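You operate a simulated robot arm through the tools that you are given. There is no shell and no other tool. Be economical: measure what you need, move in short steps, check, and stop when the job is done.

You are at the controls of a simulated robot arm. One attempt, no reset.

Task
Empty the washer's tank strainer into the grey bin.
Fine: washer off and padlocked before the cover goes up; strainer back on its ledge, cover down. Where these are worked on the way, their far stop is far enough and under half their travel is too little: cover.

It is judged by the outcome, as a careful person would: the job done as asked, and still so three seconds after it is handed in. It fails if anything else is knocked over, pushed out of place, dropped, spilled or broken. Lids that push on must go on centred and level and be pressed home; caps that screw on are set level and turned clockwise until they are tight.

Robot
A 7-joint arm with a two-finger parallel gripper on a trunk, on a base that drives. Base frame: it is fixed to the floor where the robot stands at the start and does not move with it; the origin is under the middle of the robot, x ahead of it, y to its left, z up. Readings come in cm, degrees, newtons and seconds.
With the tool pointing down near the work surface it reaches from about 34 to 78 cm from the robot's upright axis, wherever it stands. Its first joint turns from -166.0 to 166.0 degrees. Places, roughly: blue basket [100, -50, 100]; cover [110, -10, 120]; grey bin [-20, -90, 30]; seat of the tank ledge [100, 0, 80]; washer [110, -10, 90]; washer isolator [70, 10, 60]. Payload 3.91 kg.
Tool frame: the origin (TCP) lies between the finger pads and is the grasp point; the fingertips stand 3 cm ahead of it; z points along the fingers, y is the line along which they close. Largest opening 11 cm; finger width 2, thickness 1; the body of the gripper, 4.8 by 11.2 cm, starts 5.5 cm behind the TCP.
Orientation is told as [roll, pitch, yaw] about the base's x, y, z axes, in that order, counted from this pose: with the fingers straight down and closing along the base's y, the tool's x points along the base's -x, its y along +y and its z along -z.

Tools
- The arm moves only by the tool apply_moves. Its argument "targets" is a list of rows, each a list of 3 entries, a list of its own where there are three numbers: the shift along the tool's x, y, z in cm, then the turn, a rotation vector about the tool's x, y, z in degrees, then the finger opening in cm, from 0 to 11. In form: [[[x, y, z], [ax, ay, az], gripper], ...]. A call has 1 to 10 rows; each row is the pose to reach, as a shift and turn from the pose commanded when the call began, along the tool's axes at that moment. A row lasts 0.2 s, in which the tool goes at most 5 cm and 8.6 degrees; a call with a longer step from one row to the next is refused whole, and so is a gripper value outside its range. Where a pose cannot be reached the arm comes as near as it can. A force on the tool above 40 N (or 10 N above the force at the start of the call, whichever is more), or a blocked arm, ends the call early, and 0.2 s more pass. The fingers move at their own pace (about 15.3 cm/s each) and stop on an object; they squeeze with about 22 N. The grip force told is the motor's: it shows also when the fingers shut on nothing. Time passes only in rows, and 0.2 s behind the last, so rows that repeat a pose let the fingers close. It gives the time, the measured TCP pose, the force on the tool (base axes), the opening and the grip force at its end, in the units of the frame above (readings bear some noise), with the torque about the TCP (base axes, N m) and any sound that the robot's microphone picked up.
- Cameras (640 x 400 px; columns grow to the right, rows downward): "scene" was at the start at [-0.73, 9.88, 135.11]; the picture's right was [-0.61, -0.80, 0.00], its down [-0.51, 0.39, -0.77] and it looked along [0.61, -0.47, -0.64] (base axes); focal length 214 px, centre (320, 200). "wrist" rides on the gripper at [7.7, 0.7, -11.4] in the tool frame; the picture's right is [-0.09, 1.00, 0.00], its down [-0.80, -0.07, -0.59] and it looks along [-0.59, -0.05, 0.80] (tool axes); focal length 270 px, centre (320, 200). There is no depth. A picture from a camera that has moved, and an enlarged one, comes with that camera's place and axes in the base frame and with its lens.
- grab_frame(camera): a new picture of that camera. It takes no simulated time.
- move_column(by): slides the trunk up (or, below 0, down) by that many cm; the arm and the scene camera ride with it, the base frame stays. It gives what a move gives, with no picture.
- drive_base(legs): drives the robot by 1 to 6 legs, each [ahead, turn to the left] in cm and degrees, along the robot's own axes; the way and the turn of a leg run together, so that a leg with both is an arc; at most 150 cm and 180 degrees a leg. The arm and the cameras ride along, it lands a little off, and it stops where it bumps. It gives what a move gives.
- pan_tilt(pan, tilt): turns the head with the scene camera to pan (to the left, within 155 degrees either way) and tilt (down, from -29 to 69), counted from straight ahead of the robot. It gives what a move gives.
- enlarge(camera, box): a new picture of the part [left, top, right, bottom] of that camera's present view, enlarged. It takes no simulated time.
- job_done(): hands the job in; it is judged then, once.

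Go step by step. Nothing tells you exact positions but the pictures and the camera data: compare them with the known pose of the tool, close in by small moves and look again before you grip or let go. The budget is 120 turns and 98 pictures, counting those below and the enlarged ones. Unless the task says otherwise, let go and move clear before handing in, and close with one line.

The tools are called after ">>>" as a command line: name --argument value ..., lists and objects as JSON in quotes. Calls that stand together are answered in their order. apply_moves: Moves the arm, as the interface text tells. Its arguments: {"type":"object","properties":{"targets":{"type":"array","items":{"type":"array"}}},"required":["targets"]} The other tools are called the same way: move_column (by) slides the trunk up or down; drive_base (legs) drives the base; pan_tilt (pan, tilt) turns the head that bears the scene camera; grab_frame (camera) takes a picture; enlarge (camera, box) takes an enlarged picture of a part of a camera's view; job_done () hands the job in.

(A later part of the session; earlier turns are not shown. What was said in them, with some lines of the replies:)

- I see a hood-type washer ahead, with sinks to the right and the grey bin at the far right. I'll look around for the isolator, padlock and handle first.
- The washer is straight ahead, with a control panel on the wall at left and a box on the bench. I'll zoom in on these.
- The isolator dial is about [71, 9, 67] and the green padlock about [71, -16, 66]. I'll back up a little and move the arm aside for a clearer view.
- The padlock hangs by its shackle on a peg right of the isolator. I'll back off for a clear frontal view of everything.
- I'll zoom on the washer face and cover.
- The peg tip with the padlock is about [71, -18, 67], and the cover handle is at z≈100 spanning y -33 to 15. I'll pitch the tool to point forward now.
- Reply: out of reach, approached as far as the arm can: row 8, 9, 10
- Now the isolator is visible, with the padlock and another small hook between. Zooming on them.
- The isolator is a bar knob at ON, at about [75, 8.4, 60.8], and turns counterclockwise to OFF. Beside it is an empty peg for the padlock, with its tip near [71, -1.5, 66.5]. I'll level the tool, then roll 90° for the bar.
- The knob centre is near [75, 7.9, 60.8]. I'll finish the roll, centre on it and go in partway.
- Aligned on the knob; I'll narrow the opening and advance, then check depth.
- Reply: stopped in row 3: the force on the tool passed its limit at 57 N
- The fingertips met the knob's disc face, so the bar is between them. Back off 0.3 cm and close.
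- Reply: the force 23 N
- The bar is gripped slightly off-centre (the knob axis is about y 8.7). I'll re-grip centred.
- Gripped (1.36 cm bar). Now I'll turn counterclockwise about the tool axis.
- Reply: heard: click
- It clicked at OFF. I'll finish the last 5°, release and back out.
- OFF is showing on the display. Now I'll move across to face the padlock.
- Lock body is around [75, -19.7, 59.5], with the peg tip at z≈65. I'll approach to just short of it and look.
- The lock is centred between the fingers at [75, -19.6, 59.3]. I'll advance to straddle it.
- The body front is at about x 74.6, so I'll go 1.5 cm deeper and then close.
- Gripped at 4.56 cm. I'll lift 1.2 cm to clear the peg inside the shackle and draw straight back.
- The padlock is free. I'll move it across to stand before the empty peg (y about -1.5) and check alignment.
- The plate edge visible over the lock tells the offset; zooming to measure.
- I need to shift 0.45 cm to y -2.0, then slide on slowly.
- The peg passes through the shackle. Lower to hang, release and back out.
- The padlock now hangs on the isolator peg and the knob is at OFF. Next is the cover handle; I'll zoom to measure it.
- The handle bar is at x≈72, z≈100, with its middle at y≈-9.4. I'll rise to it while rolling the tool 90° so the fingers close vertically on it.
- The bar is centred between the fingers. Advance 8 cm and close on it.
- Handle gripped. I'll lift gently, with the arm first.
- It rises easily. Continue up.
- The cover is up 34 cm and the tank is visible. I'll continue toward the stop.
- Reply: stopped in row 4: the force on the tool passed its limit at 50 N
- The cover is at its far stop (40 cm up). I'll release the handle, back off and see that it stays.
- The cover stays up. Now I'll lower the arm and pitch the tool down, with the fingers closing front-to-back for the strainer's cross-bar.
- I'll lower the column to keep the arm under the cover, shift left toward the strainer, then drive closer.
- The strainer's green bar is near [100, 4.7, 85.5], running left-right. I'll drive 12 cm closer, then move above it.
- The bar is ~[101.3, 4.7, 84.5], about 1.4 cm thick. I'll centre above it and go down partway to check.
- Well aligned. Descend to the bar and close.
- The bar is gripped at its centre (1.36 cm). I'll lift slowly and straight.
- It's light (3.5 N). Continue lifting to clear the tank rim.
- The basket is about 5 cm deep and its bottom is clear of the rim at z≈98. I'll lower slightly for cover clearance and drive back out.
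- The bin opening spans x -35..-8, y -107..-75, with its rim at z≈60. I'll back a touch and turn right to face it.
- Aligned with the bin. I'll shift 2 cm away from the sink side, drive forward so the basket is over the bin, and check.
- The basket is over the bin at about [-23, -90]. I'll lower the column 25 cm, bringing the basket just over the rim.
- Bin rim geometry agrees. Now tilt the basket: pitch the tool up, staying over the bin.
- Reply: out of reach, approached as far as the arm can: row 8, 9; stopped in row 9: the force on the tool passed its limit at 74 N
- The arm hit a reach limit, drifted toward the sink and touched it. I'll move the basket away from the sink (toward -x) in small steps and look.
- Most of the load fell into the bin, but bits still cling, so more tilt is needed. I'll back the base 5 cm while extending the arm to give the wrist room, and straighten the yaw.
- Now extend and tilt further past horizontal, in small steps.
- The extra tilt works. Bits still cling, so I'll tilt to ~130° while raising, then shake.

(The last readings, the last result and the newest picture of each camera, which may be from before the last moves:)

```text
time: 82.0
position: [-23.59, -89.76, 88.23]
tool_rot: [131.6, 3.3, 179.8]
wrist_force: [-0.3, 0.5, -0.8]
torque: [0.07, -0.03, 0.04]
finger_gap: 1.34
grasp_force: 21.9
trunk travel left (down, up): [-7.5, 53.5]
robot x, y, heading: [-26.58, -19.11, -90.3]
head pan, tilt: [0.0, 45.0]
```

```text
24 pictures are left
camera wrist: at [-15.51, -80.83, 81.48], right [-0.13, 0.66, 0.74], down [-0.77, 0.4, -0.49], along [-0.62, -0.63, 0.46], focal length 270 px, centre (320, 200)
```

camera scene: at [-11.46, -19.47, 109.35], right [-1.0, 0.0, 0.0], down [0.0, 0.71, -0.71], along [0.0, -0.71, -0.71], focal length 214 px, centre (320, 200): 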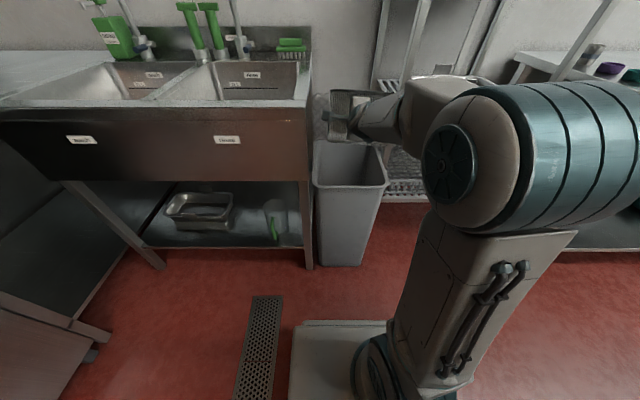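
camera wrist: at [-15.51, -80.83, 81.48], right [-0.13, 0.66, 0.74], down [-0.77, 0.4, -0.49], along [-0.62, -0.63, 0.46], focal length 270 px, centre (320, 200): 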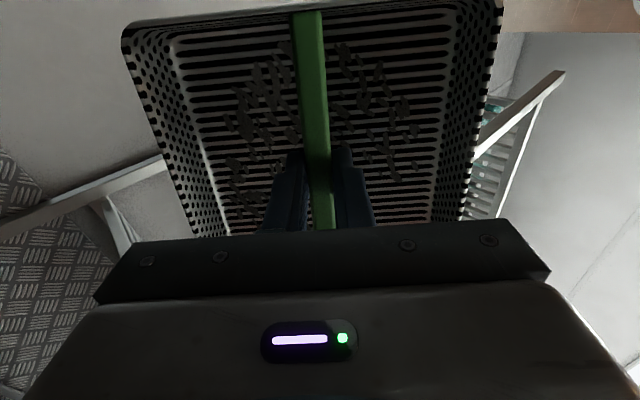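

Now a vertical shake over the bin.

>>> apply_moves --targets '[[[0, 3, 2.6], [0, 0, 0], 0.3], [[0, 0, 0], [0, 0, 0], 0.3], [[0, 3, 2.6], [0, 0, 0], 0.3], [[0, 0, 0], [0, 0, 0], 0.3], [[0, 3, 2.6], [0, 0, 0], 0.3], [[0, 0, 0], [0, 0, 0], 0.3], [[0, 3, 2.6], [0, 0, 0], 0.3], [[0, 0, 0], [0, 0, 0], 0.3], [[0, 0, 0], [0, 0, 0], 0.3]]'

>>> grab_frame --camera "wrist"

>>> enlarge --camera "scene" --box '[280, 60, 480, 220]'

```text
time: 84.0
position: [-23.74, -89.68, 88.28]
tool_rot: [131.4, 3.3, 179.8]
wrist_force: [-0.5, -0.3, -0.6]
torque: [0.05, -0.01, -0.01]
finger_gap: 1.34
grasp_force: 21.9
trunk travel left (down, up): [-7.5, 53.5]
robot x, y, heading: [-26.89, -19.08, -90.0]
head pan, tilt: [0.0, 45.0]
```

```text
23 pictures are left
camera wrist: at [-15.61, -80.83, 81.55], right [-0.13, 0.66, 0.74], down [-0.77, 0.4, -0.49], along [-0.62, -0.64, 0.46], focal length 270 px, centre (320, 200)
```

wrist: 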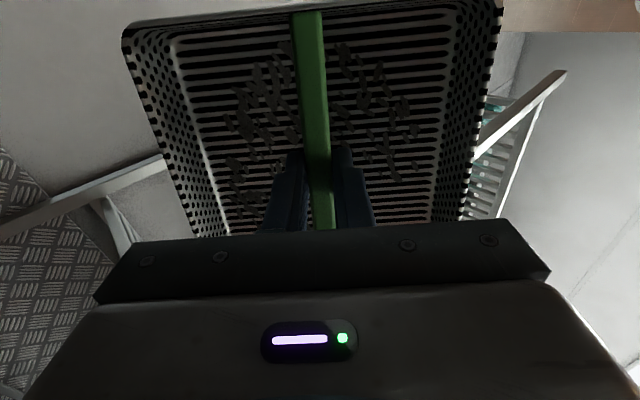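

```text
2.50 times, centred on (380, 140) of scene
camera zoom: at [-11.46, -19.47, 109.35], right [-1.0, 0.0, 0.0], down [0.0, 0.71, -0.71], along [0.0, -0.71, -0.71], focal length 536 px, centre (170, 350)
```

zoom: 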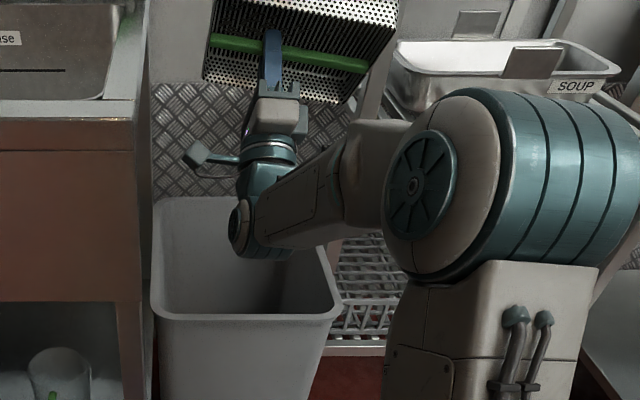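

I'll look closely at the residue and into the bin.

>>> enlarge --camera "wrist" --box '[180, 20, 460, 200]'

```text
2.22 times, centred on (320, 110) of wrist
camera zoom: at [-15.61, -80.83, 81.55], right [-0.13, 0.66, 0.74], down [-0.77, 0.4, -0.49], along [-0.62, -0.64, 0.46], focal length 601 px, centre (320, 400)
```

zoom: 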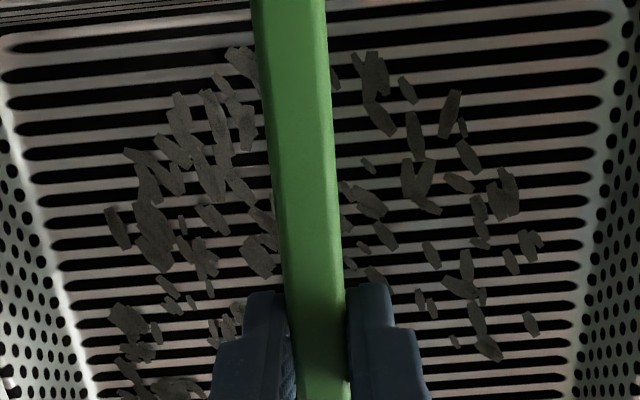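

Flakes cling flat to the mesh. I'll try a sharper shake along the tray's normal before resorting to a tap.

>>> apply_moves --targets '[[[0, 0, 4.8], [0, 0, 0], 0.3], [[0, 0, 0], [0, 0, 0], 0.3], [[0, 0, 4.8], [0, 0, 0], 0.3], [[0, 0, 0], [0, 0, 0], 0.3], [[0, 0, 4.8], [0, 0, 0], 0.3], [[0, 0, 0], [0, 0, 0], 0.3], [[0, 0, 4.8], [0, 0, 0], 0.3], [[0, 0, 0], [0, 0, 0], 0.3], [[0, 0, 4.8], [0, 0, 0], 0.3], [[0, 0, 0], [0, 0, 0], 0.3]]'

>>> enlarge --camera "wrist" --box '[180, 20, 460, 200]'

```text
time: 86.2
position: [-23.51, -89.91, 88.29]
tool_rot: [131.4, 3.3, 179.9]
wrist_force: [0.1, 0.0, -1.3]
torque: [0.03, -0.02, 0.04]
finger_gap: 1.34
grasp_force: 21.5
trunk travel left (down, up): [-7.5, 53.5]
robot x, y, heading: [-26.74, -18.95, -90.1]
head pan, tilt: [0.0, 45.0]
```

```text
2.22 times, centred on (320, 110) of wrist
camera zoom: at [-15.53, -80.93, 81.56], right [-0.13, 0.66, 0.74], down [-0.77, 0.4, -0.49], along [-0.62, -0.64, 0.46], focal length 601 px, centre (320, 400)
```

zoom: 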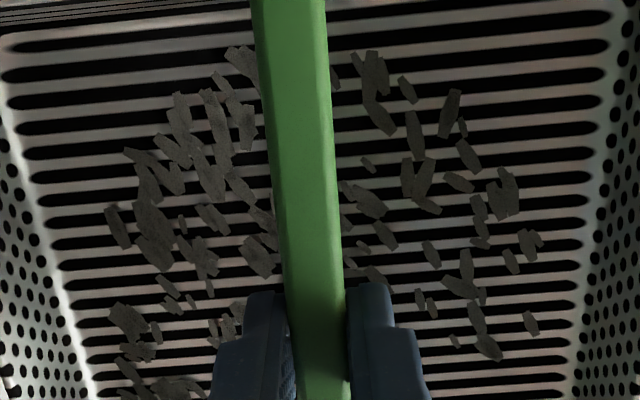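

No change from shaking, so a gentle tap on the bin's rim is needed, as a person would do. I'll bring the tray to ~95° tilt with its lower right corner above the bin's right rim.

>>> apply_moves --targets '[[[-0.7, -0.9, -2.6], [8, 0, 0], 0.3], [[-1.4, -1.9, -5.3], [16, 0, 0], 0.3], [[-2.1, -2.8, -8], [23, 0, 0], 0.3], [[-2.8, -3.7, -10.6], [30, 0, 0], 0.3], [[-3.5, -4.67, -13.3], [36, 0, 0], 0.3]]'

>>> enlarge --camera "scene" --box '[280, 80, 440, 220]'

```text
time: 87.4
position: [-26.46, -82.81, 75.71]
tool_rot: [95.3, 3.2, 179.8]
wrist_force: [0.4, -0.3, -1.5]
torque: [0.03, -0.03, -0.02]
finger_gap: 1.35
grasp_force: 21.7
trunk travel left (down, up): [-7.5, 53.5]
robot x, y, heading: [-26.62, -18.58, -90.0]
head pan, tilt: [0.0, 45.0]
```

```text
2.86 times, centred on (360, 150) of scene
camera zoom: at [-11.46, -19.48, 109.35], right [-1.0, 0.0, 0.0], down [0.0, 0.71, -0.71], along [0.0, -0.71, -0.71], focal length 613 px, centre (206, 343)
```

zoom: 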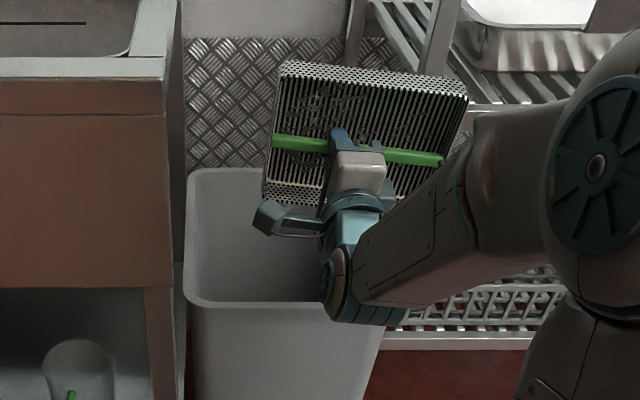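

The arm is in front of the bin, with only the gripper and tray over it. Lower for a gentle tap on the right rim (force-guarded).

>>> apply_moves --targets '[[[-0.5, -1.5, -0.1], [0, 0, 0], 0.3], [[-0.5, -3, -0.3], [0, 0, 0], 0.3], [[-0.5, -4.5, -0.4], [0, 0, 0], 0.3], [[-0.5, -6, -0.5], [0, 0, 0], 0.3], [[-0.5, -7.5, -0.6], [0, 0, 0], 0.3], [[-0.5, -9, -0.7], [0, 0, 0], 0.3]]'

>>> enlarge --camera "scene" --box '[280, 80, 440, 220]'

>>> grab_frame --camera "wrist"

```text
time: 88.8
position: [-26.38, -82.97, 66.84]
tool_rot: [95.7, 3.2, 180.0]
wrist_force: [3.8, -1.6, 9.4]
torque: [-0.08, 0.59, 0.11]
finger_gap: 1.75
grasp_force: 21.6
trunk travel left (down, up): [-7.5, 53.5]
robot x, y, heading: [-26.78, -18.92, -89.9]
head pan, tilt: [0.0, 45.0]
```

```text
2.86 times, centred on (360, 150) of scene
camera zoom: at [-11.43, -19.38, 109.36], right [-1.0, 0.0, 0.0], down [0.0, 0.71, -0.71], along [0.0, -0.71, -0.71], focal length 613 px, centre (206, 343)
```

zoom: 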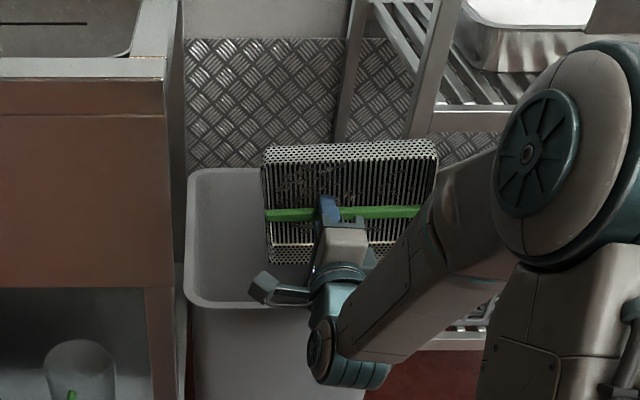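

```text
17 pictures are left
camera wrist: at [-18.66, -71.7, 66.65], right [-0.14, 0.1, 0.98], down [-0.79, 0.58, -0.17], along [-0.59, -0.81, -0.01], focal length 270 px, centre (320, 200)
```

wrist: 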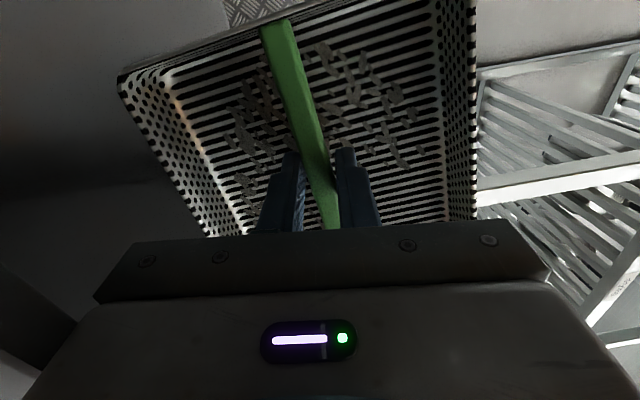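

Contact was made but only pressed lightly. I'll lift and give two brisker short taps, then lift away.

>>> apply_moves --targets '[[[0, 3, 0.3], [0, 0, 0], 0.3], [[0, 5, 0.4], [0, 0, 0], 0.3], [[0, 5, 0.4], [0, 0, 0], 0.3], [[0, 0.5, 0], [0, 0, 0], 0.3], [[0, 5, 0.4], [0, 0, 0], 0.3], [[0, 0.5, 0], [0, 0, 0], 0.3], [[0, 5, 0.4], [0, 0, 0], 0.3], [[0, 9, 0.8], [0, 0, 0], 0.3]]'

>>> grab_frame --camera "wrist"

```text
time: 90.6
position: [-26.87, -83.01, 75.67]
tool_rot: [95.3, 3.3, 179.9]
wrist_force: [0.0, 0.1, -1.1]
torque: [-0.01, -0.04, -0.04]
finger_gap: 1.39
grasp_force: 22.0
trunk travel left (down, up): [-7.5, 53.5]
robot x, y, heading: [-26.42, -18.57, -90.1]
head pan, tilt: [0.0, 45.0]
```

```text
16 pictures are left
camera wrist: at [-19.15, -71.56, 75.6], right [-0.14, 0.09, 0.99], down [-0.79, 0.59, -0.17], along [-0.59, -0.8, -0.01], focal length 270 px, centre (320, 200)
```

wrist: 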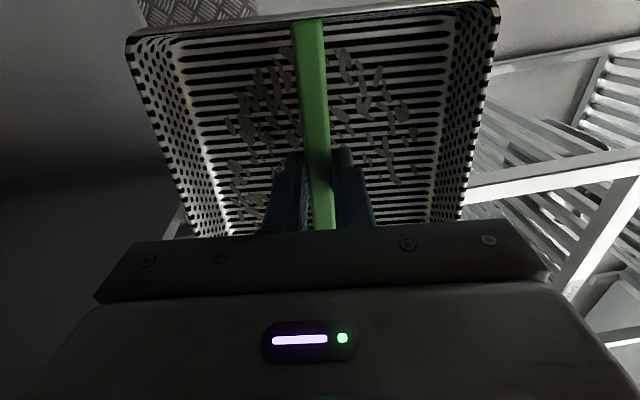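

The tray is straight in the grip again, the bulk is out and the remaining film doesn't move under tilt, shake or knock. I'll raise the column, back away and level the tray.

>>> move_column --by 25

>>> drive_base --legs '[[-25, 0]]'

>>> apply_moves --targets '[[[0, 0, 0], [8.5, 0, 0], 0.3], [[0, 0, 0], [17, 0, 0], 0.3], [[0, 0, 0], [25.5, 0, 0], 0.3], [[0, 0, 0], [34, 0, 0], 0.3], [[0, 0, 0], [42.5, 0, 0], 0.3], [[0, 0, 0], [51, 0, 0], 0.3], [[0, 0, 0], [59.5, 0, 0], 0.3], [[0, 0, 0], [68, 0, 0], 0.3], [[0, 0, 0], [76.5, 0, 0], 0.3], [[0, 0, 0], [85, 0, 0], 0.3]]'

>>> grab_frame --camera "scene"

```text
time: 93.2
position: [-26.87, -82.82, 100.66]
tool_rot: [95.5, 3.2, 179.8]
wrist_force: [0.4, -0.4, -2.0]
torque: [0.05, 0.0, 0.02]
finger_gap: 1.31
grasp_force: 21.9
trunk travel left (down, up): [-32.5, 28.5]
robot x, y, heading: [-26.68, -19.15, -90.0]
head pan, tilt: [0.0, 45.0]
```

```text
time: 95.0
position: [-26.86, -57.95, 100.68]
tool_rot: [95.3, 3.3, 179.8]
wrist_force: [-0.9, -0.1, -0.5]
torque: [0.04, 0.0, 0.0]
finger_gap: 1.36
grasp_force: 22.0
trunk travel left (down, up): [-32.5, 28.5]
robot x, y, heading: [-26.49, 5.93, -90.1]
head pan, tilt: [0.0, 45.0]
```

```text
time: 97.2
position: [-26.86, -57.92, 100.6]
tool_rot: [10.3, 3.2, 179.7]
wrist_force: [0.0, 0.1, -1.5]
torque: [-0.01, -0.06, -0.03]
finger_gap: 1.34
grasp_force: 22.0
trunk travel left (down, up): [-32.5, 28.5]
robot x, y, heading: [-26.4, 5.93, -90.3]
head pan, tilt: [0.0, 45.0]
```

```text
15 pictures are left
camera scene: at [-11.4, 5.46, 134.34], right [-1.0, 0.0, 0.0], down [0.0, 0.71, -0.71], along [0.0, -0.71, -0.71], focal length 214 px, centre (320, 200)
```

scene: 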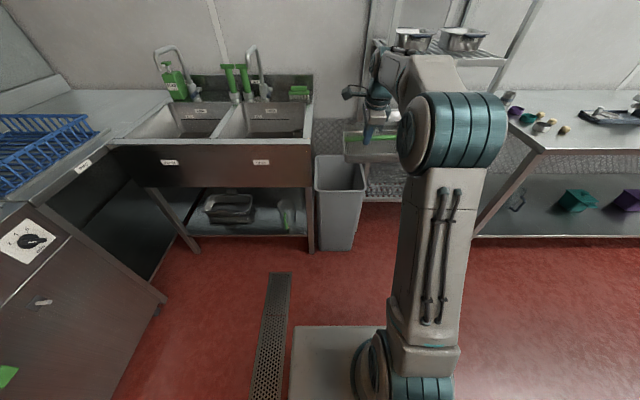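

The floor is clean and the bin hasn't moved. I'll level the tool fully, turn back to the washer and drive partway.

>>> apply_moves --targets '[[[0, 0, 0], [5, -1.6, 0], 0.3], [[0, 0, 0], [10.3, -3.2, 0], 0.3]]'

>>> drive_base --legs '[[0, 45], [0, 45], [30, 0]]'

>>> pan_tilt --pan 0 --tilt 35

>>> grab_frame --camera "scene"

```text
time: 97.8
position: [-26.91, -57.94, 100.62]
tool_rot: [0.0, 0.1, 179.5]
wrist_force: [-0.1, 0.6, -1.6]
torque: [0.02, -0.03, 0.0]
finger_gap: 1.34
grasp_force: 21.8
trunk travel left (down, up): [-32.5, 28.5]
robot x, y, heading: [-26.51, 6.05, -90.1]
head pan, tilt: [0.0, 45.0]
```

```text
time: 104.0
position: [67.64, 6.18, 100.7]
tool_rot: [0.1, 0.0, -90.2]
wrist_force: [1.0, 0.4, -0.7]
torque: [0.02, 0.0, 0.02]
finger_gap: 1.34
grasp_force: 21.9
trunk travel left (down, up): [-32.5, 28.5]
robot x, y, heading: [3.96, 5.9, 0.3]
head pan, tilt: [0.0, 45.0]
```

```text
time: 104.7
position: [67.69, 6.16, 100.6]
tool_rot: [0.1, 0.1, -90.3]
wrist_force: [-0.2, -0.1, -2.4]
torque: [0.07, 0.01, 0.03]
finger_gap: 1.34
grasp_force: 21.9
trunk travel left (down, up): [-32.5, 28.5]
robot x, y, heading: [3.45, 6.4, 0.2]
head pan, tilt: [0.0, 35.0]
```

```text
14 pictures are left
camera scene: at [5.0, 21.08, 135.82], right [0.0, -1.0, 0.0], down [-0.57, 0.0, -0.82], along [0.82, 0.0, -0.57], focal length 214 px, centre (320, 200)
```

scene: 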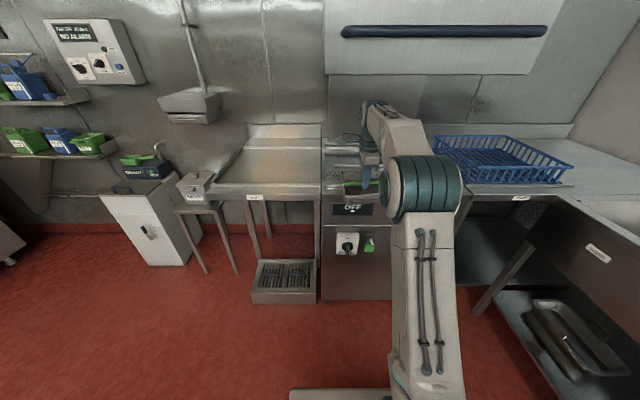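

The cover is still up. I'll trim y to 4.85 and drive the rest of the way over the tank.

>>> apply_moves --targets '[[[-0.7, 0, 0], [0, 0, 0], 0.3], [[-1.4, 0, 0], [0, 0, 0], 0.3]]'

>>> drive_base --legs '[[33, 0]]'

>>> enlarge --camera "scene" --box '[290, 110, 450, 250]'

```text
time: 105.3
position: [67.62, 4.57, 100.82]
tool_rot: [0.0, 0.1, -90.2]
wrist_force: [-0.3, 0.4, -0.8]
torque: [0.03, 0.02, 0.01]
finger_gap: 1.34
grasp_force: 22.3
trunk travel left (down, up): [-32.5, 28.5]
robot x, y, heading: [3.61, 6.1, 0.2]
head pan, tilt: [0.0, 35.0]
```

```text
time: 107.5
position: [100.86, 4.95, 100.63]
tool_rot: [0.0, 0.1, -90.1]
wrist_force: [-0.7, 0.5, -1.0]
torque: [0.05, 0.02, -0.02]
finger_gap: 1.33
grasp_force: 22.2
trunk travel left (down, up): [-32.5, 28.5]
robot x, y, heading: [36.89, 6.09, 0.2]
head pan, tilt: [0.0, 35.0]
```

```text
2.86 times, centred on (370, 180) of scene
camera zoom: at [38.2, 21.23, 135.83], right [0.01, -1.0, 0.0], down [-0.57, 0.0, -0.82], along [0.82, 0.0, -0.57], focal length 613 px, centre (177, 257)
```

zoom: 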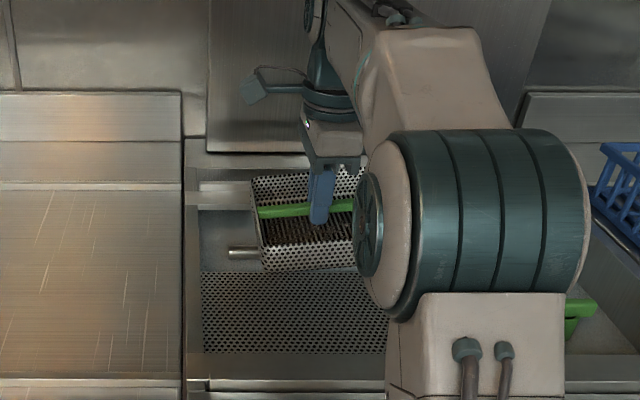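

The tray has slipped about 7° in the grip (left end low), from the sink bump. I'll counter-rotate the tool to level the tray and re-check.

>>> apply_moves --targets '[[[0, 0, 0], [0, 3.5, 0], 0.3], [[0, 0, 0], [0, 7, 0], 0.3]]'

>>> enlarge --camera "scene" --box '[325, 150, 405, 220]'

>>> grab_frame --camera "wrist"

```text
time: 108.1
position: [100.95, 4.98, 100.68]
tool_rot: [0.0, 7.1, -90.1]
wrist_force: [0.8, 0.1, -0.9]
torque: [0.02, -0.01, -0.02]
finger_gap: 1.34
grasp_force: 21.6
trunk travel left (down, up): [-32.5, 28.5]
robot x, y, heading: [36.77, 6.2, 0.1]
head pan, tilt: [0.0, 35.0]
```

```text
5.71 times, centred on (365, 185) of scene
camera zoom: at [38.2, 21.22, 135.83], right [0.01, -1.0, 0.0], down [-0.57, 0.0, -0.82], along [0.82, 0.0, -0.57], focal length 1226 px, centre (63, 286)
```

zoom: 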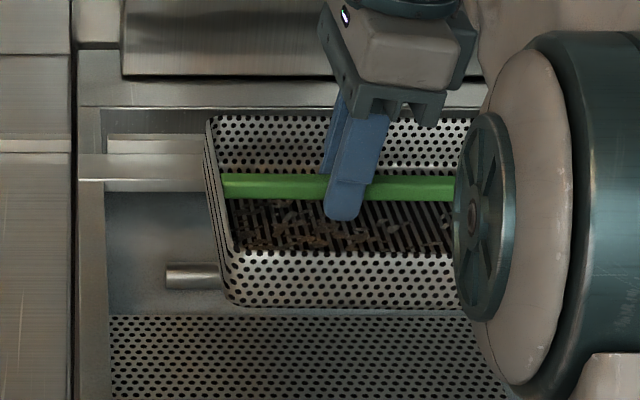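

```text
11 pictures are left
camera wrist: at [101.53, 11.05, 112.87], right [1.0, -0.09, -0.01], down [-0.07, -0.87, 0.49], along [-0.05, -0.49, -0.87], focal length 270 px, centre (320, 200)
```

wrist: 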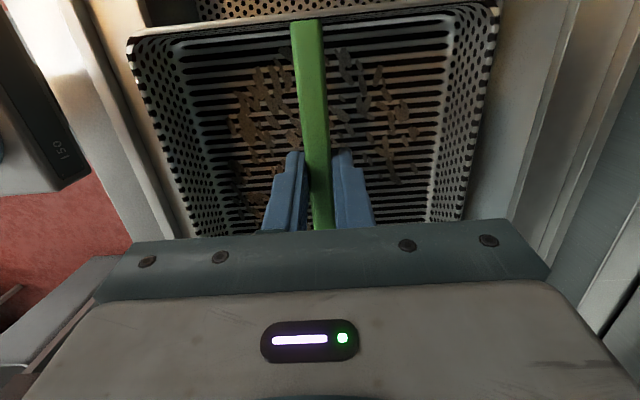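

The tray is level now but has slid ~2 cm along the bar relative to the fingers. I'll shift left 2 cm and lower to just above the ledge, then compare with the original seat.

>>> apply_moves --targets '[[[1, 0.1, 1], [0, 0, 0], 0.3], [[1.74, 0.2, 2.2], [0, 0, 0], 0.3], [[1.5, 0.2, 4.2], [0, 0, 0], 0.3], [[1.2, 0.2, 6.7], [0, 0, 0], 0.3], [[0.9, 0.2, 9.1], [0, 0, 0], 0.3], [[0.62, 0.2, 11.3], [0, 0, 0], 0.3]]'

>>> enlarge --camera "scene" --box '[325, 170, 425, 250]'

```text
time: 109.5
position: [101.04, 6.95, 89.71]
tool_rot: [0.1, 7.0, -90.1]
wrist_force: [-0.5, 0.3, -1.5]
torque: [0.04, 0.02, 0.02]
finger_gap: 1.32
grasp_force: 22.5
trunk travel left (down, up): [-32.5, 28.5]
robot x, y, heading: [36.88, 6.15, 0.2]
head pan, tilt: [0.0, 35.0]
```

```text
5.00 times, centred on (375, 210) of scene
camera zoom: at [38.19, 21.23, 135.83], right [0.01, -1.0, 0.0], down [-0.57, 0.0, -0.82], along [0.82, 0.0, -0.57], focal length 1072 px, centre (45, 150)
```

zoom: 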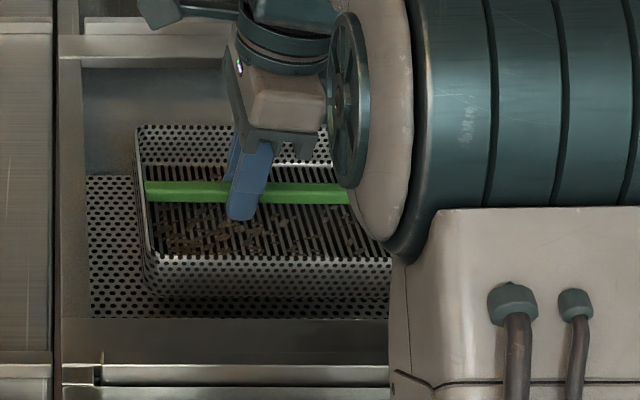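

Position matches the original seat (gap to the tank wall 4.1 vs 4.0 cm). Lower gently onto the ledge.

>>> apply_moves --targets '[[[-0.2, 0.1, 1.5], [0, 0, 0], 0.3], [[-0.37, 0.1, 3], [0, 0, 0], 0.3], [[-0.5, 0.1, 4], [0, 0, 0], 0.3], [[-0.55, 0.1, 4.5], [0, 0, 0], 0.3]]'

>>> enlarge --camera "scene" --box '[325, 170, 425, 250]'

```text
time: 110.5
position: [101.07, 7.0, 85.42]
tool_rot: [0.6, 7.1, -90.1]
wrist_force: [4.2, -0.8, 19.2]
torque: [0.04, 0.2, 0.0]
finger_gap: 1.38
grasp_force: 22.1
trunk travel left (down, up): [-32.5, 28.5]
robot x, y, heading: [37.14, 6.5, 0.0]
head pan, tilt: [0.0, 35.0]
```

```text
5.00 times, centred on (375, 210) of scene
camera zoom: at [38.04, 21.22, 135.88], right [0.01, -1.0, 0.0], down [-0.57, 0.0, -0.82], along [0.82, 0.0, -0.57], focal length 1072 px, centre (45, 150)
```

zoom: 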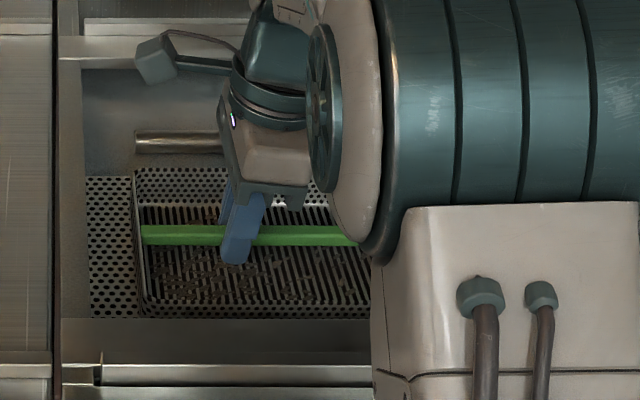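

Seated, with ledge contact felt and the bar at its original height. I'll ease off, release and rise straight out.

>>> apply_moves --targets '[[[0, 0, -0.2], [0, 0, 0], 0.3], [[0, 0, -0.2], [0, 0, 0], 4], [[0, 0, -0.2], [0, 0, 0], 4.5], [[0.2, 0, -2], [0, 0, 0], 4.5], [[0.5, 0, -5], [0, -2, 0], 4.5], [[1, 0, -9], [0, -5, 0], 4.5], [[1.5, 0, -13], [0, -7, 0], 4.5]]'

>>> enlarge --camera "scene" --box '[325, 170, 425, 250]'

```text
time: 112.1
position: [101.13, 6.92, 98.12]
tool_rot: [0.1, 0.0, -90.1]
wrist_force: [0.6, -0.8, 0.2]
torque: [0.01, 0.0, 0.03]
finger_gap: 4.51
grasp_force: 0.0
trunk travel left (down, up): [-32.5, 28.5]
robot x, y, heading: [36.88, 6.59, 0.2]
head pan, tilt: [0.0, 35.0]
```

```text
5.00 times, centred on (375, 210) of scene
camera zoom: at [38.18, 21.23, 135.82], right [0.01, -1.0, 0.0], down [-0.57, 0.0, -0.82], along [0.82, 0.0, -0.57], focal length 1072 px, centre (45, 150)
```

zoom: 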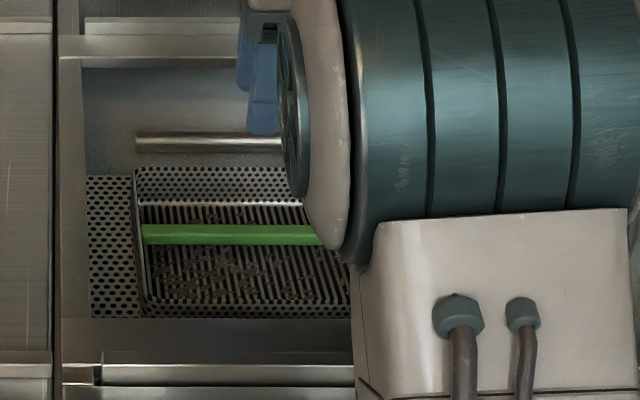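

The strainer sits level in place on its ledge. Now back out and set up to close the cover.

>>> drive_base --legs '[[-34, 0]]'

>>> apply_moves --targets '[[[-3, -2.6, 0], [0, 0, 0], 6], [[-6, -5.2, 0], [0, 0, 0], 8], [[-9, -7.8, 0], [0, 0, 0], 8], [[-12, -10.4, 0], [0, 0, 0], 8], [[-15, -13, 0], [0, 0, 0], 8]]'

>>> move_column --by 14

>>> apply_moves --targets '[[[0, 0, -2], [-8.5, 0, 0], 8], [[0, 0, -5], [-17, 0, 0], 8], [[0, 0, -8], [-25.5, 0, 0], 8], [[0, 0, -11], [-34, 0, 0], 8], [[0, 0, -14], [-42.5, 0, 0], 8], [[0, 0, -17], [-51, 0, 0], 8], [[0, 1, -20], [-59.5, 0, 0], 8], [[0, 2, -22.5], [-68, 0, 0], 8], [[0, 3, -25], [-76.5, 0, 0], 8], [[0, 4, -27], [-85, 0, 0], 8]]'

```text
time: 114.3
position: [67.11, 6.75, 98.11]
tool_rot: [0.1, 0.2, -90.0]
wrist_force: [-0.9, -0.1, -0.5]
torque: [0.01, 0.0, -0.02]
finger_gap: 4.51
grasp_force: 0.2
trunk travel left (down, up): [-32.5, 28.5]
robot x, y, heading: [2.68, 6.26, 0.5]
head pan, tilt: [0.0, 35.0]
```

```text
time: 115.5
position: [54.08, -8.27, 98.07]
tool_rot: [0.1, 0.2, -90.0]
wrist_force: [0.7, -0.3, 0.3]
torque: [0.01, -0.01, 0.02]
finger_gap: 8.0
grasp_force: 0.0
trunk travel left (down, up): [-32.5, 28.5]
robot x, y, heading: [2.64, 5.75, 0.4]
head pan, tilt: [0.0, 35.0]
```

```text
time: 117.2
position: [54.19, -8.27, 112.07]
tool_rot: [0.2, 0.1, -90.0]
wrist_force: [0.0, 0.5, -0.3]
torque: [0.05, 0.03, -0.02]
finger_gap: 8.01
grasp_force: 0.0
trunk travel left (down, up): [-46.5, 14.5]
robot x, y, heading: [2.29, 5.8, 0.4]
head pan, tilt: [0.0, 35.0]
```

```text
time: 119.4
position: [58.03, -8.1, 139.01]
tool_rot: [85.2, 0.1, -90.1]
wrist_force: [-0.8, 0.0, 1.0]
torque: [0.0, -0.03, 0.02]
finger_gap: 8.01
grasp_force: 0.0
trunk travel left (down, up): [-46.5, 14.5]
robot x, y, heading: [2.66, 6.0, 0.5]
head pan, tilt: [0.0, 35.0]
```

Nearly level with the handle; I'll finish the pitch and check alignment.

>>> apply_moves --targets '[[[0, 0.3, 0.5], [-4.8, 0, 0], 8], [[0, 0.4, 3], [-4.8, 0, 0], 8]]'

>>> grab_frame --camera "wrist"

```text
time: 120.0
position: [61.06, -8.1, 139.19]
tool_rot: [90.0, 0.0, -89.9]
wrist_force: [0.2, -0.5, 0.2]
torque: [0.03, 0.01, 0.04]
finger_gap: 7.97
grasp_force: 0.0
trunk travel left (down, up): [-46.5, 14.5]
robot x, y, heading: [3.35, 6.02, 0.4]
head pan, tilt: [0.0, 35.0]
```

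```text
7 pictures are left
camera wrist: at [49.66, -0.54, 139.78], right [0.0, -0.09, 1.0], down [-0.59, -0.8, -0.07], along [0.8, -0.59, -0.05], focal length 270 px, centre (320, 200)
```

wrist: 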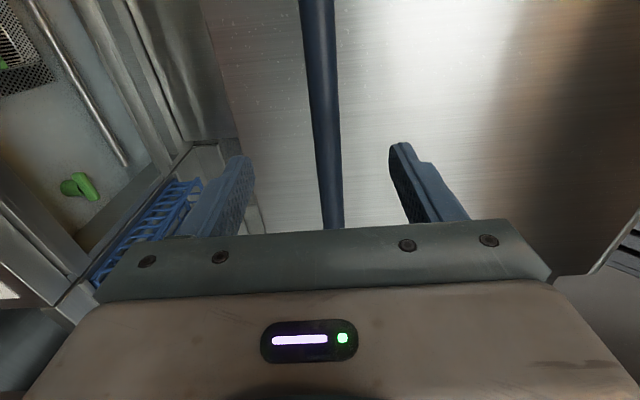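

The bar is centred. Advance, grip and start pulling down gently.

>>> apply_moves --targets '[[[0, 0.2, 3.5], [0, 0, 0], 8], [[0, 0.3, 7], [0, 0, 0], 8], [[0, 0.3, 10.5], [0, 0, 0], 8], [[0, 0.3, 10.5], [0, 0, 0], 1], [[0, 0.3, 10.5], [0, 0, 0], 1], [[0, 0.3, 10.5], [0, 0, 0], 1]]'

>>> apply_moves --targets '[[[0, -1.5, 0], [0, 0, 0], 1], [[0, -4, 0], [0, 0, 0], 1], [[0, -6.5, 0], [0, 0, 0], 1], [[0, -9, 0], [0, 0, 0], 1], [[0, -11.5, 0], [0, 0, 0], 1], [[0, -14, 0], [0, 0, 0], 1], [[0, -16.5, 0], [0, 0, 0], 1], [[0, -19, 0], [0, 0, 0], 1]]'

```text
time: 121.4
position: [71.63, -8.2, 139.65]
tool_rot: [89.8, 0.1, -89.9]
wrist_force: [3.1, -0.1, -1.9]
torque: [-0.05, -0.01, -0.13]
finger_gap: 2.38
grasp_force: 45.2
trunk travel left (down, up): [-46.5, 14.5]
robot x, y, heading: [2.89, 5.8, 0.6]
head pan, tilt: [0.0, 35.0]
```

```text
time: 123.2
position: [71.63, -8.29, 120.21]
tool_rot: [89.5, 0.1, -90.0]
wrist_force: [-8.3, 4.0, -6.2]
torque: [-0.16, 0.39, 0.36]
finger_gap: 2.38
grasp_force: 45.3
trunk travel left (down, up): [-46.5, 14.5]
robot x, y, heading: [2.55, 5.67, 0.1]
head pan, tilt: [0.0, 35.0]
```

The cover is coming down smoothly; continue, slowing at the bottom.

>>> apply_moves --targets '[[[0, -2.5, 0], [0, 0, 0], 1], [[0, -5, 0], [0, 0, 0], 1], [[0, -7.5, 0], [0, 0, 0], 1], [[0, -10, 0], [0, 0, 0], 1], [[0, -12.5, 0], [0, 0, 0], 1], [[0, -15, 0], [0, 0, 0], 1], [[0, -17, 0], [0, 0, 0], 1], [[0, -18.7, 0], [0, 0, 0], 1], [[0, -20, 0], [0, 0, 0], 1], [[0, -20.8, 0], [0, 0, 0], 1]]'

>>> enlarge --camera "scene" --box '[300, 120, 500, 280]'

```text
time: 125.4
position: [71.45, -8.17, 99.65]
tool_rot: [89.9, 0.1, -90.0]
wrist_force: [6.2, -0.8, -1.3]
torque: [-0.2, 0.29, -0.31]
finger_gap: 2.4
grasp_force: 45.4
trunk travel left (down, up): [-46.5, 14.5]
robot x, y, heading: [2.64, 5.58, 0.2]
head pan, tilt: [0.0, 35.0]
```

```text
2.50 times, centred on (400, 200) of scene
camera zoom: at [4.18, 21.01, 149.83], right [0.01, -1.0, 0.0], down [-0.57, 0.0, -0.82], along [0.82, 0.01, -0.57], focal length 536 px, centre (120, 200)
```

zoom: 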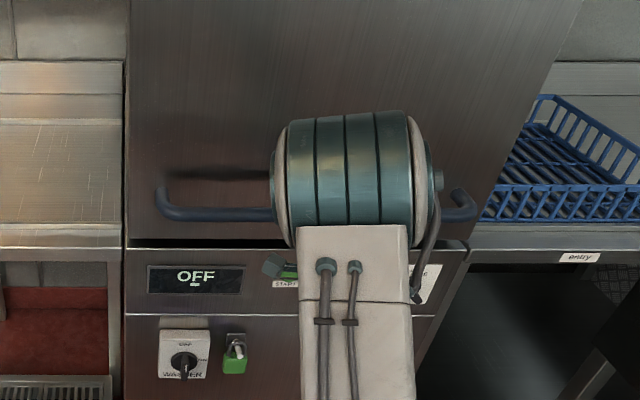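

Handle height matches the closed position (99.6). A small extra press to confirm the stop, then release and back off.

>>> apply_moves --targets '[[[0, -0.4, 0], [0, 0, 0], 1], [[0, -0.8, 0], [0, 0, 0], 1], [[0, -1.0, 0], [0, 0, 0], 1]]'

>>> apply_moves --targets '[[[0, 0.6, 0], [0, 0, 0], 1], [[0, 0.6, 0], [0, 0, 0], 7], [[0, 0.6, 0], [0, 0, 0], 8], [[0, 0.6, -4], [0, 0, 0], 8], [[0, 0.6, -9], [0, 0, 0], 8], [[0, 0.6, -13], [0, 0, 0], 8]]'

>>> drive_base --legs '[[-30, 0]]'

>>> grab_frame --camera "scene"

```text
time: 126.2
position: [71.38, -8.21, 99.58]
tool_rot: [91.2, 0.1, -90.0]
wrist_force: [-9.0, 2.0, 7.9]
torque: [0.06, 0.06, -0.15]
finger_gap: 2.37
grasp_force: 44.3
trunk travel left (down, up): [-46.5, 14.5]
robot x, y, heading: [3.15, 5.4, 0.4]
head pan, tilt: [0.0, 35.0]
stopped in row 3: the force on the tool passed its limit at 43 N (the readings are from after the stop); the commanded pose is now the measured one
```

```text
time: 127.6
position: [58.9, -8.24, 99.84]
tool_rot: [90.9, 0.0, -90.0]
wrist_force: [0.1, 0.4, -0.4]
torque: [0.0, -0.01, -0.01]
finger_gap: 8.01
grasp_force: 0.0
trunk travel left (down, up): [-46.5, 14.5]
robot x, y, heading: [3.12, 6.19, 0.3]
head pan, tilt: [0.0, 35.0]
```

```text
time: 129.7
position: [28.65, -8.61, 99.72]
tool_rot: [90.8, -0.1, -90.2]
wrist_force: [0.2, 0.4, -0.3]
torque: [-0.02, 0.01, 0.03]
finger_gap: 8.0
grasp_force: 0.0
trunk travel left (down, up): [-46.5, 14.5]
robot x, y, heading: [-27.01, 5.85, 0.1]
head pan, tilt: [0.0, 35.0]
```

```text
5 pictures are left
camera scene: at [-26.14, 20.86, 149.83], right [0.0, -1.0, 0.0], down [-0.57, 0.0, -0.82], along [0.82, 0.0, -0.57], focal length 214 px, centre (320, 200)
```

scene: 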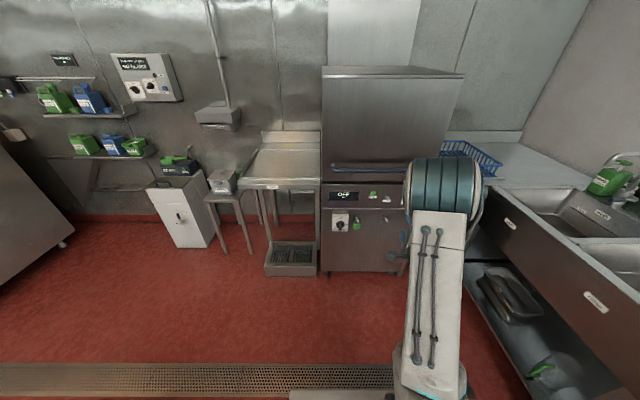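

The cover is down at its stop, and the washer is off and padlocked. One last look at the bin area.

>>> pan_tilt --pan -88 --tilt 50

>>> enlarge --camera "scene" --box '[200, 80, 440, 260]'

```text
time: 131.3
position: [28.76, -8.68, 99.71]
tool_rot: [90.8, 0.0, -90.1]
wrist_force: [-0.7, 0.1, 0.3]
torque: [-0.03, 0.0, 0.02]
finger_gap: 7.98
grasp_force: 0.1
trunk travel left (down, up): [-46.5, 14.5]
robot x, y, heading: [-27.44, 5.69, 0.2]
head pan, tilt: [-88.0, 50.0]
```

```text
2.22 times, centred on (320, 170) of scene
camera zoom: at [-34.62, 13.14, 147.66], right [-1.0, -0.04, 0.0], down [-0.03, 0.77, -0.64], along [0.02, -0.64, -0.77], focal length 477 px, centre (320, 267)
```

zoom: 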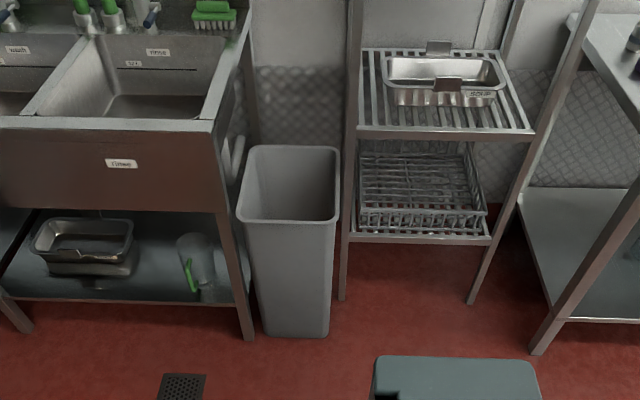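

The bin stands in place, the floor around it is clean, and the arm is clear of everything. I'm handing in.

>>> job_done

```text
The job is handed in.
```

The washer is off and padlocked, and the strainer's load was tipped into the grey bin. The strainer is back on its ledge and the cover is down at its stop. A few flakes still cling to the strainer mesh after tilting, shaking and tapping, and the strainer bumped the sink once (74 N) while tipping, with no visible damage.
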